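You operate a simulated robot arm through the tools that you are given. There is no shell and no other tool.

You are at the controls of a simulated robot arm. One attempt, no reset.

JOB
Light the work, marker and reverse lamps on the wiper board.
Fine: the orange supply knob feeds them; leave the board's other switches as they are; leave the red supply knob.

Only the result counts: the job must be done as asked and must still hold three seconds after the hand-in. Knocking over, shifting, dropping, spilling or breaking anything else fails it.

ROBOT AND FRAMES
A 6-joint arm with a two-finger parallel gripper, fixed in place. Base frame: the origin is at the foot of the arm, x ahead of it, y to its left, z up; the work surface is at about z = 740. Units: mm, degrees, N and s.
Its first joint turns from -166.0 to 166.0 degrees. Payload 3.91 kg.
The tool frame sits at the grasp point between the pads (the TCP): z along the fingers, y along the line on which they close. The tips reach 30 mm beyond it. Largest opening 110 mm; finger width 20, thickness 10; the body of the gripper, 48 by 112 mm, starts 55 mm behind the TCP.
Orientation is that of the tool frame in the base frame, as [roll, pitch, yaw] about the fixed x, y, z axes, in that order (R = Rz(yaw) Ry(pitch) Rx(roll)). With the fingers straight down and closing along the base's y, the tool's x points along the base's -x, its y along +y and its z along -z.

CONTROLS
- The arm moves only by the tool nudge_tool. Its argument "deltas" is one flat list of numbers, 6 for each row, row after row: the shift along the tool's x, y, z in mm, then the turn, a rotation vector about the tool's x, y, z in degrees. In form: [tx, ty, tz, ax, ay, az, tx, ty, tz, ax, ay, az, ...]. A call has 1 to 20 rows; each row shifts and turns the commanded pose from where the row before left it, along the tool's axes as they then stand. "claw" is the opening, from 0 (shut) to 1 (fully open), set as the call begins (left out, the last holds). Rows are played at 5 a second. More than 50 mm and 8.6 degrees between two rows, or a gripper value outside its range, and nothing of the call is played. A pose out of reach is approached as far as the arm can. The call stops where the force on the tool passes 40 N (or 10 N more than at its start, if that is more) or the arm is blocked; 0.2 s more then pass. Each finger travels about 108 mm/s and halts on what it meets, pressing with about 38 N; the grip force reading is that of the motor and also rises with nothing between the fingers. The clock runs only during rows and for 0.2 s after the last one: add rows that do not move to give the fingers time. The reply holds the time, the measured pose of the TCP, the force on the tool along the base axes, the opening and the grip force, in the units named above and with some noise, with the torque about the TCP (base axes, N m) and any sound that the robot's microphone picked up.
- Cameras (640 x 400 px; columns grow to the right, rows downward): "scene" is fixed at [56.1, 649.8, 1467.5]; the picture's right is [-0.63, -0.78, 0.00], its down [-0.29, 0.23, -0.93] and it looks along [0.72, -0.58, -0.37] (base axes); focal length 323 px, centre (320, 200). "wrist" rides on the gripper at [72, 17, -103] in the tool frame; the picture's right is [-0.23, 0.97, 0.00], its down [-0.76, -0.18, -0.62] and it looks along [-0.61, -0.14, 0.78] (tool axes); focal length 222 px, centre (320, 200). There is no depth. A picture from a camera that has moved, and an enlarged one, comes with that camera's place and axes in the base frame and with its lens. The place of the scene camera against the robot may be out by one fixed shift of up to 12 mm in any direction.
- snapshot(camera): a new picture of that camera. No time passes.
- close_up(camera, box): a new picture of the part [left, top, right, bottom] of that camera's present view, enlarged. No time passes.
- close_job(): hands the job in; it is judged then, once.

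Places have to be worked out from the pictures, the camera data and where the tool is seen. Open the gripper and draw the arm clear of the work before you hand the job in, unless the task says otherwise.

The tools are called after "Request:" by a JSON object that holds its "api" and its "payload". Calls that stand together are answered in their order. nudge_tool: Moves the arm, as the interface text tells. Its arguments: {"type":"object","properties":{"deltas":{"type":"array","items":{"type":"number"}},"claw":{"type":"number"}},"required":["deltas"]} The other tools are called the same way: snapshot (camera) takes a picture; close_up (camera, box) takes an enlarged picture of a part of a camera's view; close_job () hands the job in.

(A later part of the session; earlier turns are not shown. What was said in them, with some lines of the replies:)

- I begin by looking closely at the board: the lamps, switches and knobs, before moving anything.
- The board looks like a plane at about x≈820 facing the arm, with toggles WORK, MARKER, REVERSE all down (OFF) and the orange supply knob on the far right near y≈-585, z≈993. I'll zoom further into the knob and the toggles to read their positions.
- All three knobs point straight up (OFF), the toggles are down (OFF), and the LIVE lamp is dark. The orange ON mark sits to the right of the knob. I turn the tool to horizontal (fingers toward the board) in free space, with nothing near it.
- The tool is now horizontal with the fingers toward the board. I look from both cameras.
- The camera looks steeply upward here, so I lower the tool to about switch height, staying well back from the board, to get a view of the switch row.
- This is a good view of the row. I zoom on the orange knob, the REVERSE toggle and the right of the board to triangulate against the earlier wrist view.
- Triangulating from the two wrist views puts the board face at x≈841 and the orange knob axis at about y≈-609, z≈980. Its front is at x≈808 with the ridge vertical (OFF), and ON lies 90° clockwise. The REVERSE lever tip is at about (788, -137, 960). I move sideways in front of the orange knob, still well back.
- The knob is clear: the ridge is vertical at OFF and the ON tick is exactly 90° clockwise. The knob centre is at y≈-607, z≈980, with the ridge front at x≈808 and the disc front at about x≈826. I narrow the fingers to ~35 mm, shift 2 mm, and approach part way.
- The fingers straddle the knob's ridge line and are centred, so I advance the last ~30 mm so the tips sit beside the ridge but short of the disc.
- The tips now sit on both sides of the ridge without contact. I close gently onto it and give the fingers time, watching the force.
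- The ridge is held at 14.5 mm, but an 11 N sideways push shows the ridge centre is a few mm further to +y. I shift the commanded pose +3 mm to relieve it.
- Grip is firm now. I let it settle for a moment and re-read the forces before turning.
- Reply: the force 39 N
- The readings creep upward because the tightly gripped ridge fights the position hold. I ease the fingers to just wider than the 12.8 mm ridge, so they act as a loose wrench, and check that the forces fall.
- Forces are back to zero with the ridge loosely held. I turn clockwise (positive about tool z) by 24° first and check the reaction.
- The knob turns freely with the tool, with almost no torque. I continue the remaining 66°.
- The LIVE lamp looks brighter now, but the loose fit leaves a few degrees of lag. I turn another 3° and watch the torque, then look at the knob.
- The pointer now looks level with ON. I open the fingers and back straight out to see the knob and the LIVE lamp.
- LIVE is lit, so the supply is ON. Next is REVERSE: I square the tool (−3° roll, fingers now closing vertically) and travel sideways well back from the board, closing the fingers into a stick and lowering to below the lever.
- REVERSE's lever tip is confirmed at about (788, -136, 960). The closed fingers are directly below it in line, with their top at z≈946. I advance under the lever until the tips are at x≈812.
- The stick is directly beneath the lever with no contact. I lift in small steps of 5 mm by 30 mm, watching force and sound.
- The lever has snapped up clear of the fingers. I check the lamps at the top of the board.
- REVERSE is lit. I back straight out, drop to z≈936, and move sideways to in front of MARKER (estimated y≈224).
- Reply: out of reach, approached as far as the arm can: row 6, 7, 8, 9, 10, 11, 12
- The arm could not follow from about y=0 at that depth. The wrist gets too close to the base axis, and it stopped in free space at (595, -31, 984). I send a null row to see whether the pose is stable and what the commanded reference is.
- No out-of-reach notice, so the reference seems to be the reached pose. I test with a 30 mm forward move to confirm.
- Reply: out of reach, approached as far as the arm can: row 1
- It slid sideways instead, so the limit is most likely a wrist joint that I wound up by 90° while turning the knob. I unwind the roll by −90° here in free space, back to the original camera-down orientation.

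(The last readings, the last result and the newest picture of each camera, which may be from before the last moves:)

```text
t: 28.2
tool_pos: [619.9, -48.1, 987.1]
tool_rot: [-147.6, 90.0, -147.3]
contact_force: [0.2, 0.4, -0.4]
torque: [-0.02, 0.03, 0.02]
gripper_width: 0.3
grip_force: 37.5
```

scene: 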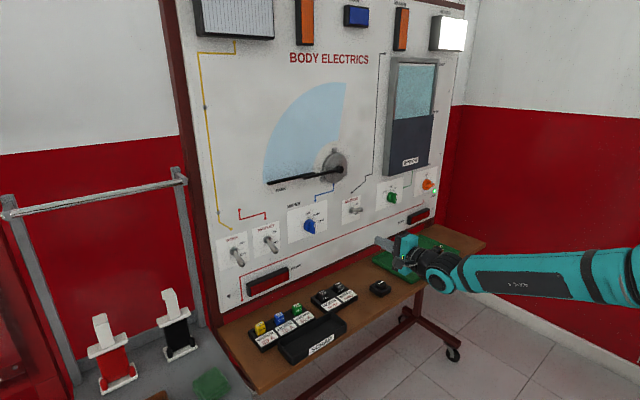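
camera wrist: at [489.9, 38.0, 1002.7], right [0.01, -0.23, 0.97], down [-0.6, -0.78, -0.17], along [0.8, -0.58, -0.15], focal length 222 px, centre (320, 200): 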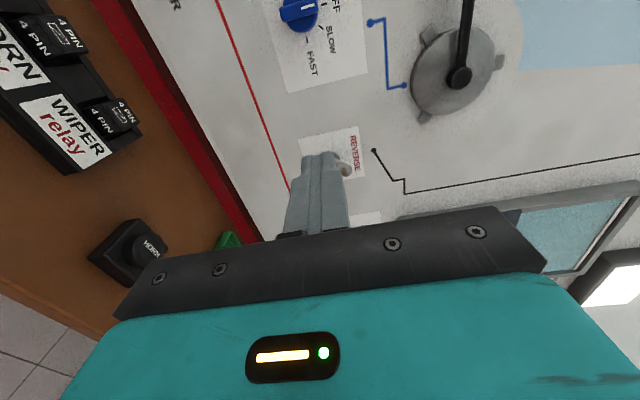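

The roll is unwound without complaint. I try moving +y by 40 mm to see if the limit is gone.

Request:
{"api": "nudge_tool", "payload": {"deltas": [0, 40, 0, 0, 0, 0, 0, 0, 0, 0, 0, 0]}}

```text
t: 28.8
tool_pos: [618.2, -42.5, 990.2]
tool_rot: [176.7, 89.8, 177.4]
contact_force: [0.2, 0.1, -0.8]
torque: [0.01, 0.0, -0.01]
gripper_width: 0.0
grip_force: 37.8
out of reach, approached as far as the arm can: row 1
```

Still blocked near y≈-42, so it isn't the tool roll. I look at the arm's whole configuration from the scene camera to understand which joint is limiting.

Request:
{"api": "snapshot", "payload": {"camera": "scene"}}

Request:
{"api": "close_up", "payload": {"camera": "scene", "box": [340, 160, 640, 400]}}

Request:
{"api": "snapshot", "payload": {"camera": "wrist"}}

```text
taken
```

scene: 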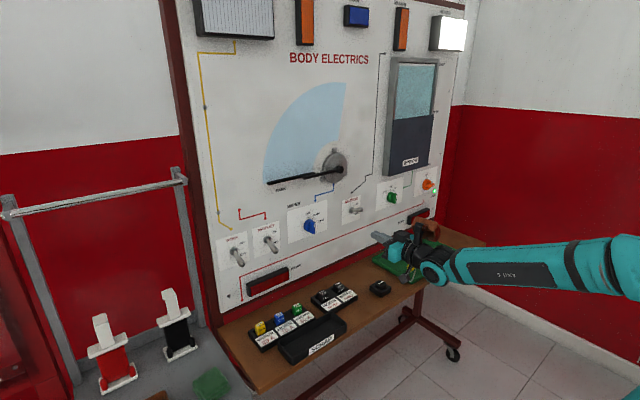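

```text
1.67 times, centred on (490, 280) of scene
camera zoom: at [56.1, 649.8, 1467.5], right [-0.63, -0.78, 0.0], down [-0.29, 0.23, -0.93], along [0.72, -0.58, -0.37], focal length 539 px, centre (37, 67)
```

zoom: 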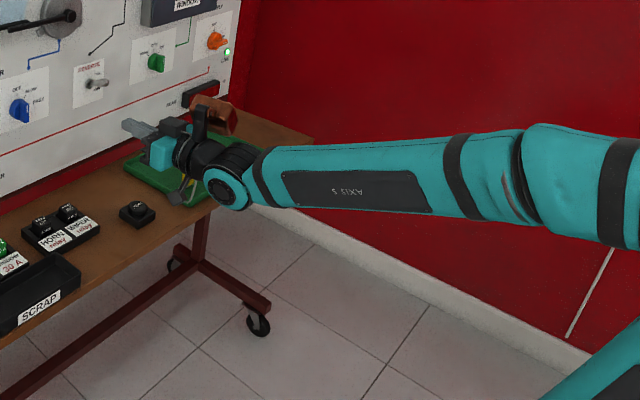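

```text
taken
camera wrist: at [515.4, -28.5, 918.6], right [-0.01, 0.97, 0.23], down [-0.62, -0.18, 0.76], along [0.79, -0.13, 0.6], focal length 222 px, centre (320, 200)
```

wrist: 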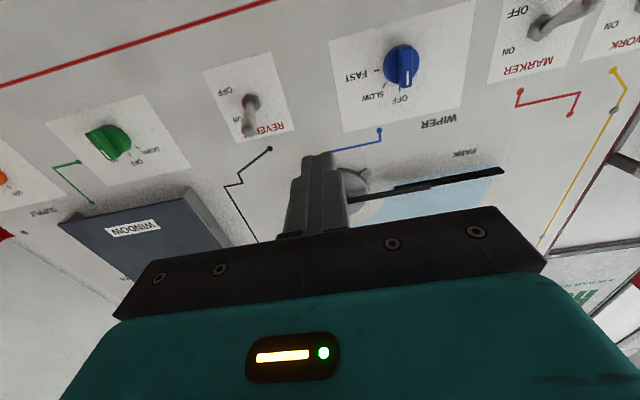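

The forearm label is upside-down: the wrist flipped its forearm roll to ~180° when I pitched up on the y<0 side, and that joint runs out near y=0. The remedy is to retrace to the starting pose, pitch the tool down again, cross to y>0 with the tool down, and pitch up there. First I go back to about (620, -230, 1138).

Request:
{"api": "nudge_tool", "payload": {"deltas": [0, -47, 0, 0, 0, 0, -30, -47, 0, 0, 0, 0, -40, -47, 0, 0, 0, 0, -40, -47, 0, 0, 0, 0, -38, 0, 0, 0, 0, 0, 0, 0, 0, 0, 0, 0]}}

```text
refused: row 2 steps farther than a row can; nothing moved
```

A row exceeded the step limit, so I split the motion into smaller rows.

Request:
{"api": "nudge_tool", "payload": {"deltas": [0, -47, 0, 0, 0, 0, -20, -43, 0, 0, 0, 0, -25, -40, 0, 0, 0, 0, -30, -35, 0, 0, 0, 0, -36, -25, 0, 0, 0, 0, -36, 0, 0, 0, 0, 0, 0, 0, 0, 0, 0, 0]}}

```text
t: 30.4
tool_pos: [616.5, -234.5, 1138.3]
tool_rot: [150.8, 89.9, 150.6]
contact_force: [0.6, 0.6, -0.9]
torque: [0.0, -0.02, -0.03]
gripper_width: 0.0
grip_force: 37.7
```

Now at (617, -235, 1138), which matches where I first pitched up. I pitch back down by 90° here.

Request:
{"api": "nudge_tool", "payload": {"deltas": [0, 0, 0, 0, 8.1818, 0, 0, 0, 0, 0, 8.1818, 0, 0, 0, 0, 0, 8.1818, 0, 0, 0, 0, 0, 8.1818, 0, 0, 0, 0, 0, 8.1818, 0, 0, 0, 0, 0, 8.1818, 0, 0, 0, 0, 0, 8.1818, 0, 0, 0, 0, 0, 8.1818, 0, 0, 0, 0, 0, 8.1818, 0, 0, 0, 0, 0, 8.1818, 0, 0, 0, 0, 0, 8.1818, 0, 0, 0, 0, 0, 0, 0]}}

Request:
{"api": "snapshot", "payload": {"camera": "scene"}}

```text
t: 33.0
tool_pos: [619.3, -230.6, 1139.3]
tool_rot: [179.9, -0.1, 180.0]
contact_force: [-1.1, -0.3, 0.3]
torque: [0.01, 0.01, -0.01]
gripper_width: 0.0
grip_force: 37.8
```

```text
taken
```

scene: 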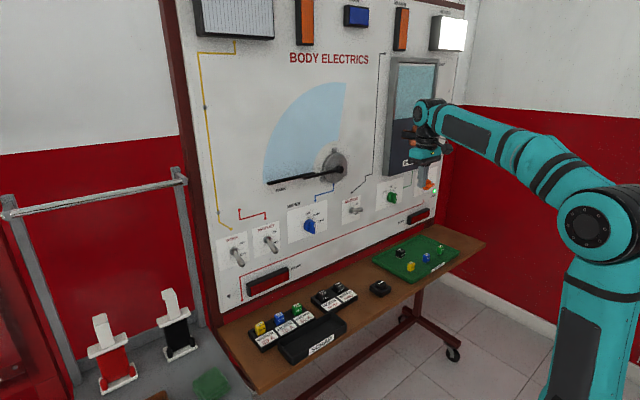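

The tool points down again, as at the start. I now sweep across to y≈+240 with the tool down, far in front of the board.

Request:
{"api": "nudge_tool", "payload": {"deltas": [0, 47, 0, 0, 0, 0, 0, 47, 0, 0, 0, 0, 0, 47, 0, 0, 0, 0, 0, 47, 0, 0, 0, 0, 0, 47, 0, 0, 0, 0, 0, 47, 0, 0, 0, 0, 0, 47, 0, 0, 0, 0, 0, 47, 0, 0, 0, 0, 0, 47, 0, 0, 0, 0, 0, 47, 0, 0, 0, 0, 0, 0, 0, 0, 0, 0]}}

Request:
{"api": "snapshot", "payload": {"camera": "scene"}}

Request:
{"api": "snapshot", "payload": {"camera": "wrist"}}

```text
t: 35.4
tool_pos: [619.4, 236.4, 1141.2]
tool_rot: [180.0, 0.1, 180.0]
contact_force: [-0.7, 0.0, -0.4]
torque: [-0.01, 0.0, 0.0]
gripper_width: 0.0
grip_force: 37.5
```

```text
taken
```

scene: 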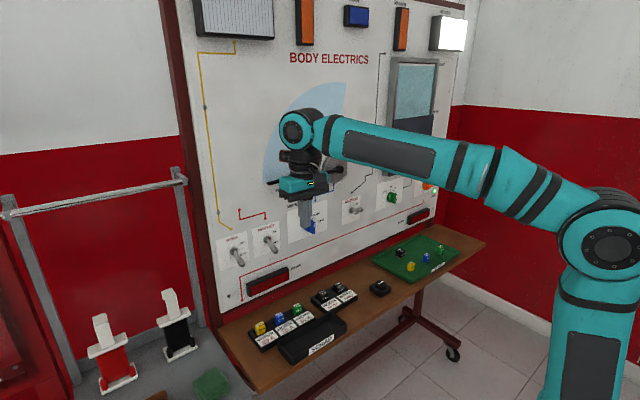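

```text
taken
camera wrist: at [547.3, 253.4, 1244.7], right [0.23, 0.97, 0.0], down [0.76, -0.18, 0.62], along [0.61, -0.14, -0.78], focal length 222 px, centre (320, 200)
```

wrist: 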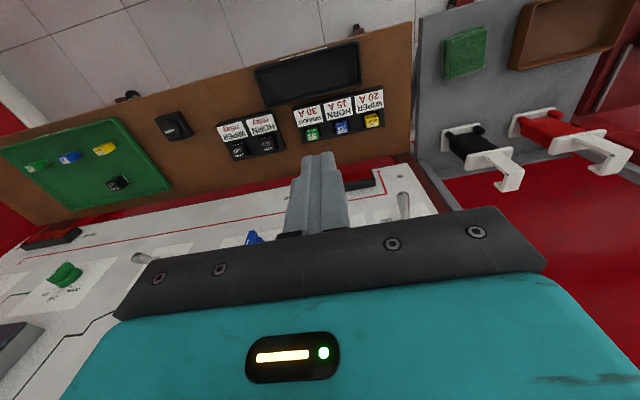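

The arm is now on the +y side with clear space around it. I pitch the tool up to horizontal here.

Request:
{"api": "nudge_tool", "payload": {"deltas": [0, 0, 0, 0, -8.1818, 0, 0, 0, 0, 0, -8.1818, 0, 0, 0, 0, 0, -8.1818, 0, 0, 0, 0, 0, -8.1818, 0, 0, 0, 0, 0, -8.1818, 0, 0, 0, 0, 0, -8.1818, 0, 0, 0, 0, 0, -8.1818, 0, 0, 0, 0, 0, -8.1818, 0, 0, 0, 0, 0, -8.1818, 0, 0, 0, 0, 0, -8.1818, 0, 0, 0, 0, 0, -8.1818, 0, 0, 0, 0, 0, 0, 0]}}

Request:
{"api": "snapshot", "payload": {"camera": "scene"}}

```text
t: 38.0
tool_pos: [618.8, 236.2, 1139.5]
tool_rot: [72.7, 90.0, 72.6]
contact_force: [-0.3, -0.1, -0.1]
torque: [0.04, 0.04, -0.01]
gripper_width: 0.0
grip_force: 37.6
```

```text
taken
```

scene: 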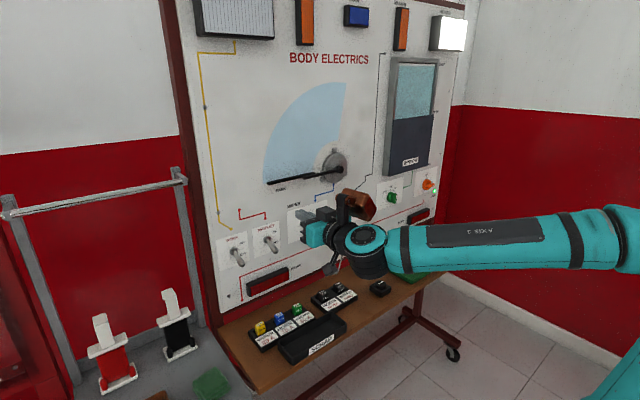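

Horizontal on this side works. I lower to z≈936 and look at MARKER and WORK with the wrist camera.

Request:
{"api": "nudge_tool", "payload": {"deltas": [48, 0, 0, 0, 0, 0, 48, 0, 0, 0, 0, 0, 48, 0, 0, 0, 0, 0, 48, 0, 0, 0, 0, 0, 11.5, -12, 0, 0, 0, 0, 0, 0, 0, 0, 0, 0]}}

Request:
{"api": "snapshot", "payload": {"camera": "wrist"}}

Request:
{"api": "snapshot", "payload": {"camera": "scene"}}

```text
t: 39.4
tool_pos: [617.8, 225.5, 934.6]
tool_rot: [160.6, 90.0, 160.6]
contact_force: [0.4, -0.1, -0.1]
torque: [0.0, -0.03, -0.01]
gripper_width: 0.3
grip_force: 38.0
```

```text
taken
camera wrist: at [515.7, 241.7, 863.4], right [0.0, 0.97, 0.23], down [-0.62, -0.18, 0.76], along [0.78, -0.14, 0.61], focal length 222 px, centre (320, 200)
```

wrist: 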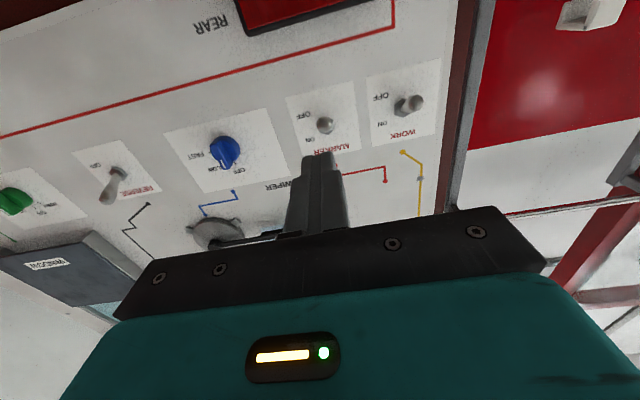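

```text
taken
```

scene: 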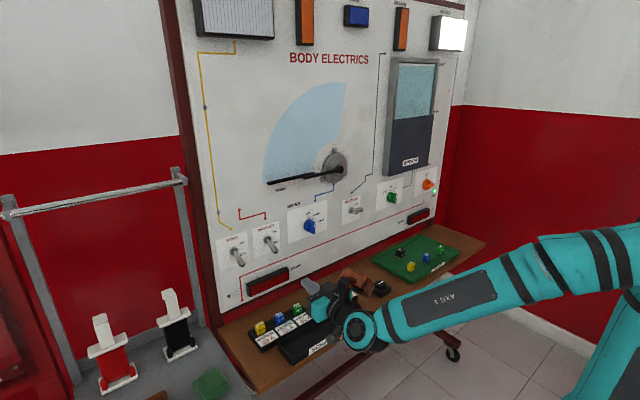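

Request:
{"api": "close_up", "payload": {"camera": "wrist", "box": [270, 60, 450, 180]}}

```text
3.33 times, centred on (360, 120) of wrist
camera zoom: at [515.7, 241.7, 863.4], right [0.0, 0.97, 0.23], down [-0.62, -0.18, 0.76], along [0.78, -0.14, 0.61], focal length 740 px, centre (187, 467)
```

zoom: 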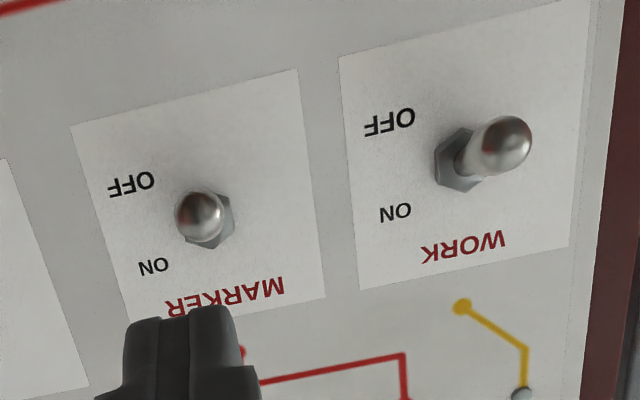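

MARKER's lever tip computes to (788, 223, 960) and WORK's to about (788, 332, 960), the same geometry as REVERSE. I advance under MARKER to tips at x≈812.

Request:
{"api": "nudge_tool", "payload": {"deltas": [0, -1.5, 45, 0, 0, 0, 0, 0, 45, 0, 0, 0, 0, 0, 45, 0, 0, 0, 0, 0, 29, 0, 0, 0, 0, 0, 0, 0, 0, 0]}}

Request:
{"api": "snapshot", "payload": {"camera": "wrist"}}

Request:
{"api": "close_up", "payload": {"camera": "scene", "box": [210, 210, 330, 310]}}

```text
t: 40.6
tool_pos: [783.5, 222.6, 937.4]
tool_rot: [166.0, 90.0, 166.0]
contact_force: [0.5, 0.5, 0.3]
torque: [0.02, 0.02, -0.03]
gripper_width: 0.0
grip_force: 37.8
```

```text
taken
camera wrist: at [681.2, 239.2, 865.0], right [0.0, 0.97, 0.23], down [-0.62, -0.18, 0.76], along [0.78, -0.14, 0.61], focal length 222 px, centre (320, 200)
```

wrist: 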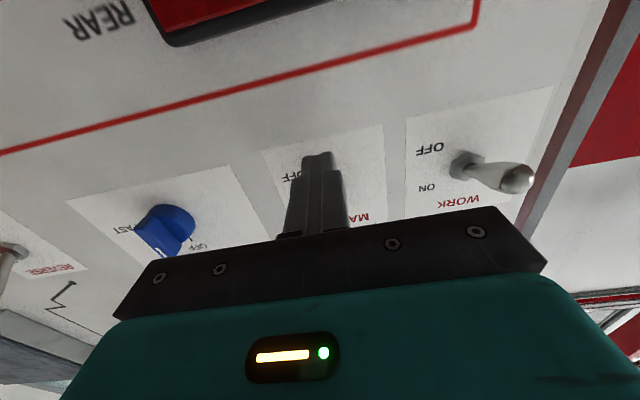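

```text
4.00 times, centred on (270, 260) of scene
camera zoom: at [56.1, 649.8, 1467.5], right [-0.63, -0.78, 0.0], down [-0.29, 0.23, -0.93], along [0.72, -0.58, -0.37], focal length 1294 px, centre (520, -40)
```

zoom: 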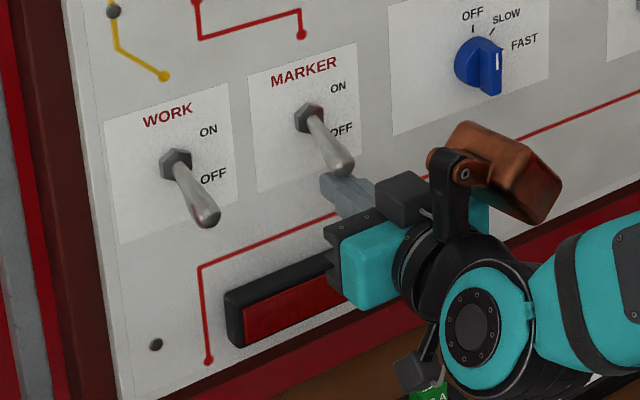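

The stick is directly under MARKER's lever with no contact. I lift 30 mm in 5 mm steps (tool −x is up now).

Request:
{"api": "nudge_tool", "payload": {"deltas": [-5, 0, 0, 0, 0, 0, -5, 0, 0, 0, 0, 0, -5, 0, 0, 0, 0, 0, -5, 0, 0, 0, 0, 0, -5, 0, 0, 0, 0, 0, -5, 0, 0, 0, 0, 0, 0, 0, 0, 0, 0, 0]}}

Request:
{"api": "close_up", "payload": {"camera": "scene", "box": [210, 210, 330, 310]}}

Request:
{"api": "close_up", "payload": {"camera": "scene", "box": [180, 0, 480, 100]}}

```text
t: 42.2
tool_pos: [784.7, 222.6, 966.8]
tool_rot: [162.6, 89.9, 162.4]
contact_force: [0.1, 0.2, -0.6]
torque: [0.01, 0.01, 0.01]
gripper_width: 0.0
grip_force: 37.7
```

```text
4.00 times, centred on (270, 260) of scene
camera zoom: at [56.1, 649.8, 1467.5], right [-0.63, -0.78, 0.0], down [-0.29, 0.23, -0.93], along [0.72, -0.58, -0.37], focal length 1294 px, centre (520, -40)
```

zoom: 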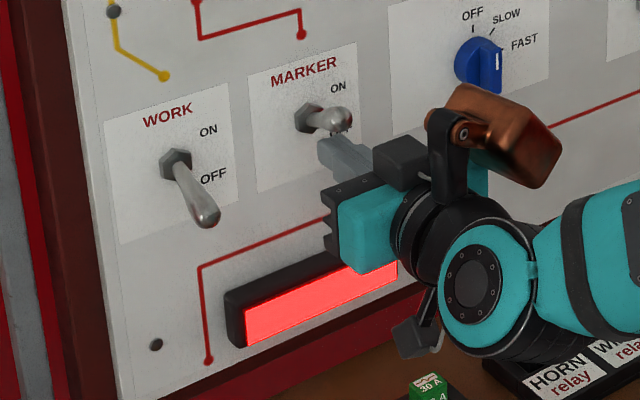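

```text
2.13 times, centred on (330, 50) of scene
camera zoom: at [56.1, 649.8, 1467.5], right [-0.63, -0.78, 0.0], down [-0.29, 0.23, -0.93], along [0.72, -0.58, -0.37], focal length 690 px, centre (299, 520)
```

zoom: 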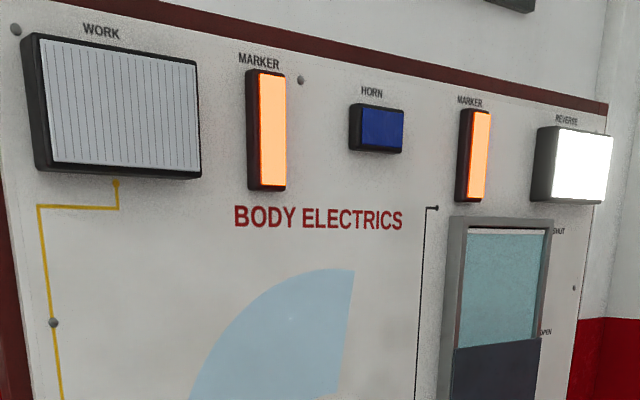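

MARKER's lever snapped to ON and all the marker lamps are lit. I back out, drop to z≈936, and shift to WORK at y≈331.

Request:
{"api": "nudge_tool", "payload": {"deltas": [3, 0, -40, 0, 0, 0, 8, 0, -45, 0, 0, 0, 20, 0, -25, 0, 0, 0, 0, 40, 0, 0, 0, 0, 0, 40, 0, 0, 0, 0, 0, 28, 0, 0, 0, 0, 0, 0, 0, 0, 0, 0]}}

Request:
{"api": "snapshot", "payload": {"camera": "wrist"}}

Request:
{"api": "snapshot", "payload": {"camera": "scene"}}

```text
t: 43.8
tool_pos: [673.6, 335.2, 933.0]
tool_rot: [157.0, 90.0, 156.9]
contact_force: [0.5, 0.7, 0.5]
torque: [0.0, 0.0, -0.01]
gripper_width: 0.0
grip_force: 38.0
```

```text
taken
camera wrist: at [570.6, 350.1, 860.9], right [0.0, 0.97, 0.23], down [-0.62, -0.18, 0.76], along [0.78, -0.14, 0.61], focal length 222 px, centre (320, 200)
```

wrist: 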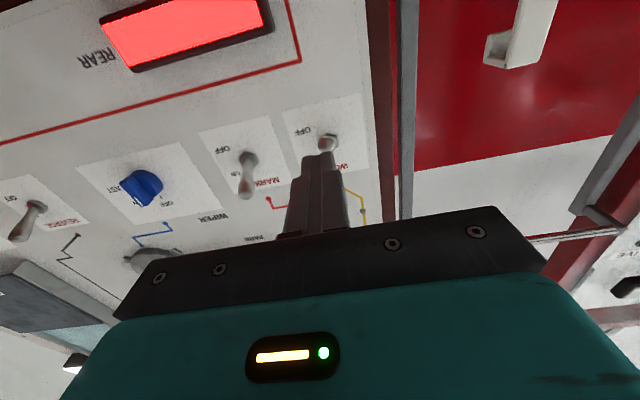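

```text
taken
```

scene: 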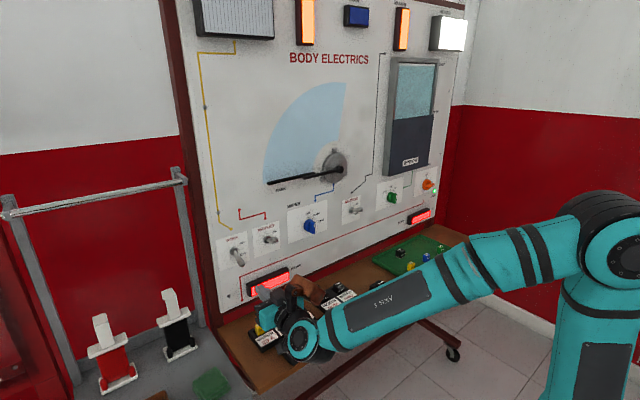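

The readback is y≈333–335, a little past my estimate. I zoom in to check the alignment with WORK's lever.

Request:
{"api": "close_up", "payload": {"camera": "wrist", "box": [270, 90, 390, 210]}}

Request:
{"api": "nudge_tool", "payload": {"deltas": [0, 0, 0, 0, 0, 0, 0, 0, 0, 0, 0, 0]}}

```text
3.33 times, centred on (330, 150) of wrist
camera zoom: at [570.6, 350.1, 860.9], right [0.0, 0.97, 0.23], down [-0.62, -0.18, 0.76], along [0.78, -0.14, 0.61], focal length 740 px, centre (287, 367)
```

zoom: 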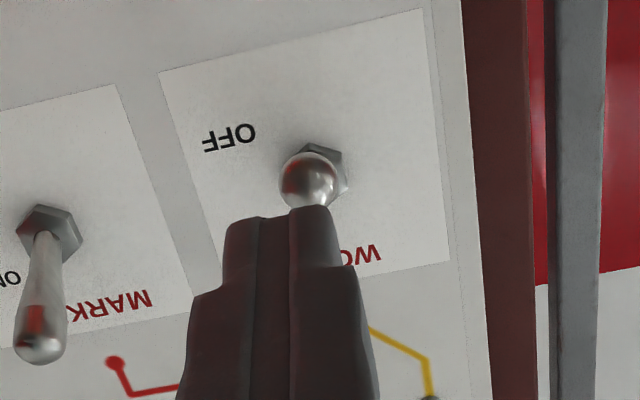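

```text
t: 44.4
tool_pos: [673.5, 334.0, 933.0]
tool_rot: [-27.8, 90.0, -28.0]
contact_force: [0.6, -0.3, 0.4]
torque: [-0.03, -0.02, -0.02]
gripper_width: 0.0
grip_force: 37.6
```

WORK's lever tip computes to y≈333, z≈960, aligned with the stick at y≈334. I advance under it by 109 mm.

Request:
{"api": "nudge_tool", "payload": {"deltas": [0, 0, 45, 0, 0, 0, 0, 0, 40, 0, 0, 0, 0, 0, 24, 0, 0, 0, 0, 0, 0, 0, 0, 0]}}

Request:
{"api": "snapshot", "payload": {"camera": "wrist"}}

Request:
{"api": "close_up", "payload": {"camera": "scene", "box": [190, 210, 310, 310]}}

```text
t: 45.4
tool_pos: [782.1, 334.1, 936.7]
tool_rot: [-26.9, 90.0, -27.0]
contact_force: [-0.4, 0.7, 0.1]
torque: [0.0, -0.02, 0.03]
gripper_width: 0.2
grip_force: 37.9
```

```text
taken
camera wrist: at [679.5, 349.4, 863.5], right [0.0, 0.97, 0.23], down [-0.62, -0.18, 0.76], along [0.78, -0.14, 0.61], focal length 222 px, centre (320, 200)
```

wrist: 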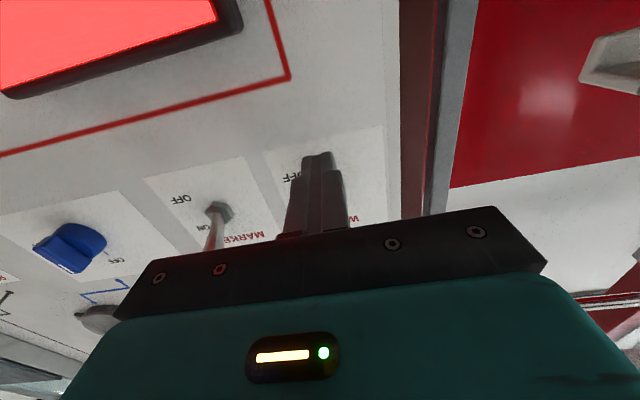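

```text
4.00 times, centred on (250, 260) of scene
camera zoom: at [56.1, 649.8, 1467.5], right [-0.63, -0.78, 0.0], down [-0.29, 0.23, -0.93], along [0.72, -0.58, -0.37], focal length 1294 px, centre (600, -40)
```

zoom: 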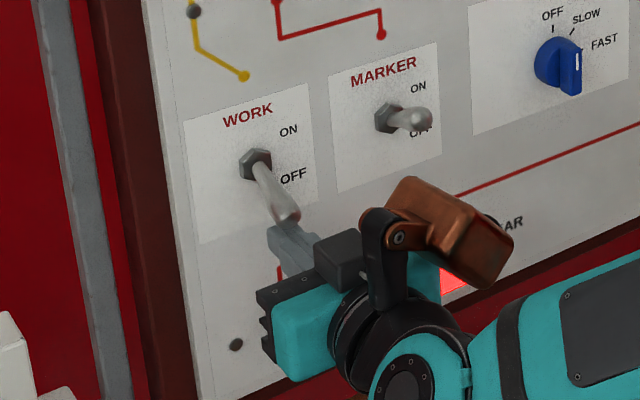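

The stick is under WORK's lever without contact, and MARKER's lever is well clear. I lift 30 mm in 5 mm steps.

Request:
{"api": "nudge_tool", "payload": {"deltas": [-5, 0, 0, 0, 0, 0, -5, 0, 0, 0, 0, 0, -5, 0, 0, 0, 0, 0, -5, 0, 0, 0, 0, 0, -5, 0, 0, 0, 0, 0, -5, 0, 0, 0, 0, 0, 0, 0, 0, 0, 0, 0]}}

Request:
{"api": "close_up", "payload": {"camera": "scene", "box": [190, 210, 310, 310]}}

Request:
{"api": "close_up", "payload": {"camera": "scene", "box": [180, 0, 480, 100]}}

```text
t: 47.0
tool_pos: [782.7, 331.4, 964.7]
tool_rot: [168.2, 89.9, 168.1]
contact_force: [0.6, -0.3, 0.4]
torque: [0.02, -0.01, -0.01]
gripper_width: 0.2
grip_force: 37.7
```

```text
4.00 times, centred on (250, 260) of scene
camera zoom: at [56.1, 649.8, 1467.5], right [-0.63, -0.78, 0.0], down [-0.29, 0.23, -0.93], along [0.72, -0.58, -0.37], focal length 1294 px, centre (600, -40)
```

zoom: 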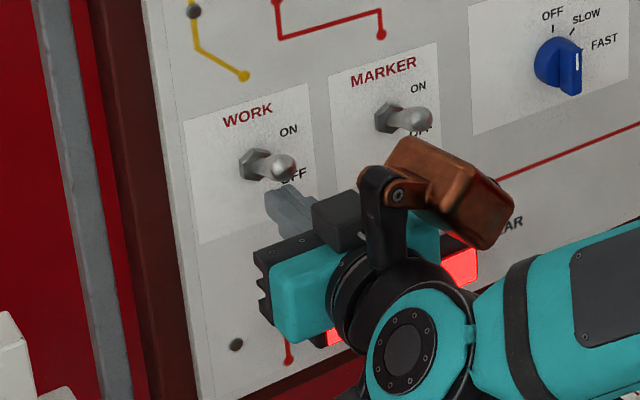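

```text
2.13 times, centred on (330, 50) of scene
camera zoom: at [56.1, 649.8, 1467.5], right [-0.63, -0.78, 0.0], down [-0.29, 0.23, -0.93], along [0.72, -0.58, -0.37], focal length 690 px, centre (299, 520)
```

zoom: 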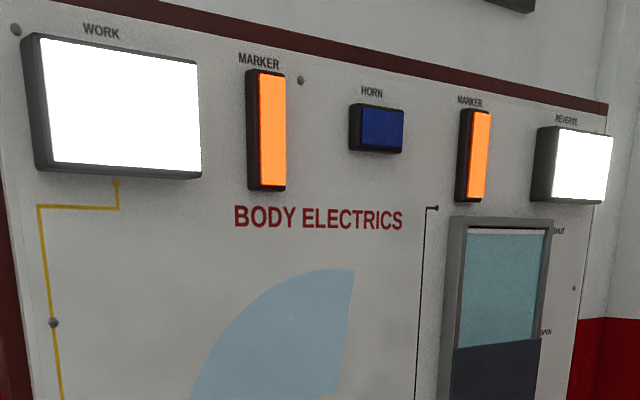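

WORK, MARKER and REVERSE are all lit. I back out straight, clear of the board, and then open the gripper.

Request:
{"api": "nudge_tool", "payload": {"deltas": [3, 0, -40, 0, 0, 0, 5, 0, -45, 0, 0, 0, 0, 0, -45, 0, 0, 0, 0, 0, -20, 0, 0, 0, 0, 0, 0, 0, 0, 0]}}

Request:
{"api": "nudge_tool", "payload": {"deltas": [0, 0, 0, 0, 0, 0, 0, 0, 0, 0, 0, 0, 0, 0, 0, 0, 0, 0, 0, 0, 0, 0, 0, 0, 0, 0, 0, 0, 0, 0], "claw": 1}}

Request:
{"api": "snapshot", "payload": {"camera": "scene"}}

Request:
{"api": "close_up", "payload": {"camera": "scene", "box": [200, 170, 440, 310]}}

Request:
{"api": "snapshot", "payload": {"camera": "wrist"}}

```text
t: 48.2
tool_pos: [630.5, 332.4, 957.3]
tool_rot: [168.7, 90.0, 168.6]
contact_force: [-1.2, 0.3, 0.6]
torque: [0.03, -0.03, 0.0]
gripper_width: 0.0
grip_force: 38.1
```

```text
t: 49.4
tool_pos: [631.4, 332.8, 957.5]
tool_rot: [-24.2, 89.9, -24.2]
contact_force: [0.2, 0.2, -0.3]
torque: [0.0, 0.02, 0.0]
gripper_width: 109.8
grip_force: 0.1
```

```text
taken
```

scene: 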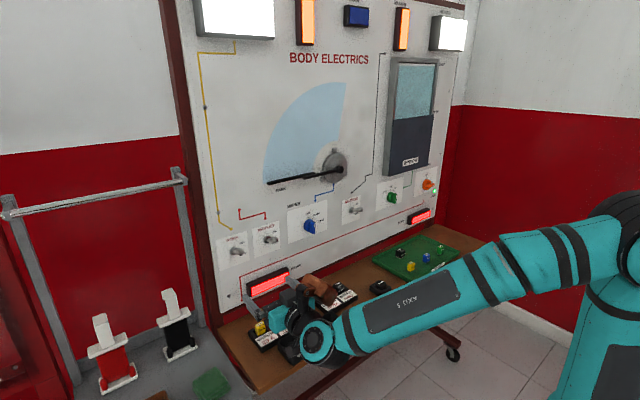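

```text
2.67 times, centred on (320, 240) of scene
camera zoom: at [56.1, 649.8, 1467.5], right [-0.63, -0.78, 0.0], down [-0.29, 0.23, -0.93], along [0.72, -0.58, -0.37], focal length 862 px, centre (320, 93)
```

zoom: 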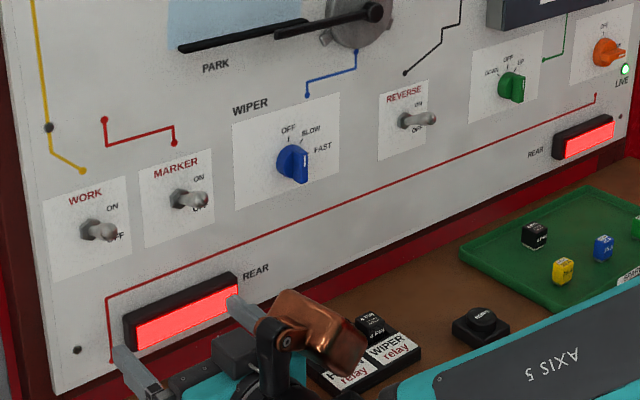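

```text
taken
camera wrist: at [529.0, 348.5, 884.9], right [0.0, 0.97, 0.23], down [-0.62, -0.18, 0.76], along [0.78, -0.14, 0.61], focal length 222 px, centre (320, 200)
```

wrist: 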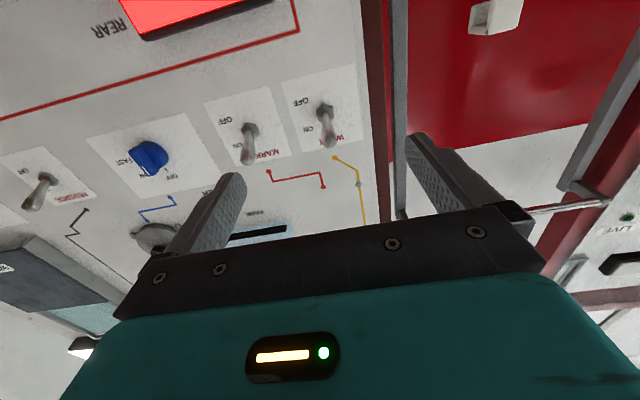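

All levers are at ON, LIVE is lit, the wiper and window knobs are still OFF, and the bench items are undisturbed. I raise the open gripper well clear and do a last check before handing in.

Request:
{"api": "nudge_tool", "payload": {"deltas": [-45, 0, 0, 0, 0, 0, -45, 0, 0, 0, 0, 0, -45, 0, 0, 0, 0, 0, 0, 0, 0, 0, 0, 0, 0, 0, 0, 0, 0, 0]}}

Request:
{"api": "snapshot", "payload": {"camera": "scene"}}

Request:
{"api": "close_up", "payload": {"camera": "scene", "box": [210, 230, 450, 380]}}

```text
t: 50.6
tool_pos: [631.0, 331.0, 1091.2]
tool_rot: [154.0, 90.0, 153.9]
contact_force: [-0.4, 0.8, -0.1]
torque: [-0.01, 0.0, 0.0]
gripper_width: 109.9
grip_force: 0.2
```

```text
taken
```

scene: 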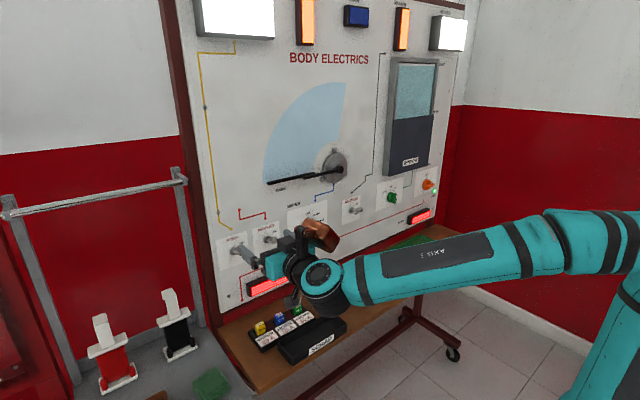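

```text
2.67 times, centred on (330, 305) of scene
camera zoom: at [56.1, 649.8, 1467.5], right [-0.63, -0.78, 0.0], down [-0.29, 0.23, -0.93], along [0.72, -0.58, -0.37], focal length 862 px, centre (293, -80)
```

zoom: 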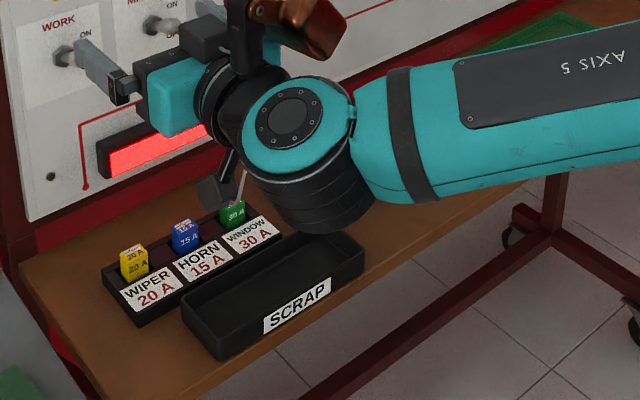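

The work, both marker (plus rear) and reverse lamps are lit and the LIVE lamp is on. Everything else is in place, and the arm is clear with the gripper open, so I hand the job in.

Request:
{"api": "close_job", "payload": {}}

```text
The job is handed in.
```

The work, marker and reverse lamps on the wiper board are lit, and I've handed the job in.

- **Supply:** I turned the orange knob from OFF to ON, and the LIVE lamp came on.
- **Switches:** I pushed the REVERSE, MARKER and WORK toggles up to ON. Each lamp lit as its switch went over. MARKER also lights the two rear lamps.
- **Left alone:** The wiper and window knobs are still at OFF. I never saw the red supply knob in any picture and did not touch it.
- **Surroundings:** The last pictures showed the bench items in place, and the arm backed away from the board with the gripper open.

Partway through, the arm hit a joint limit near the middle of the board. I had to take the tool back through its starting pose to reach the left-hand switches. That move was in free space and touched nothing.
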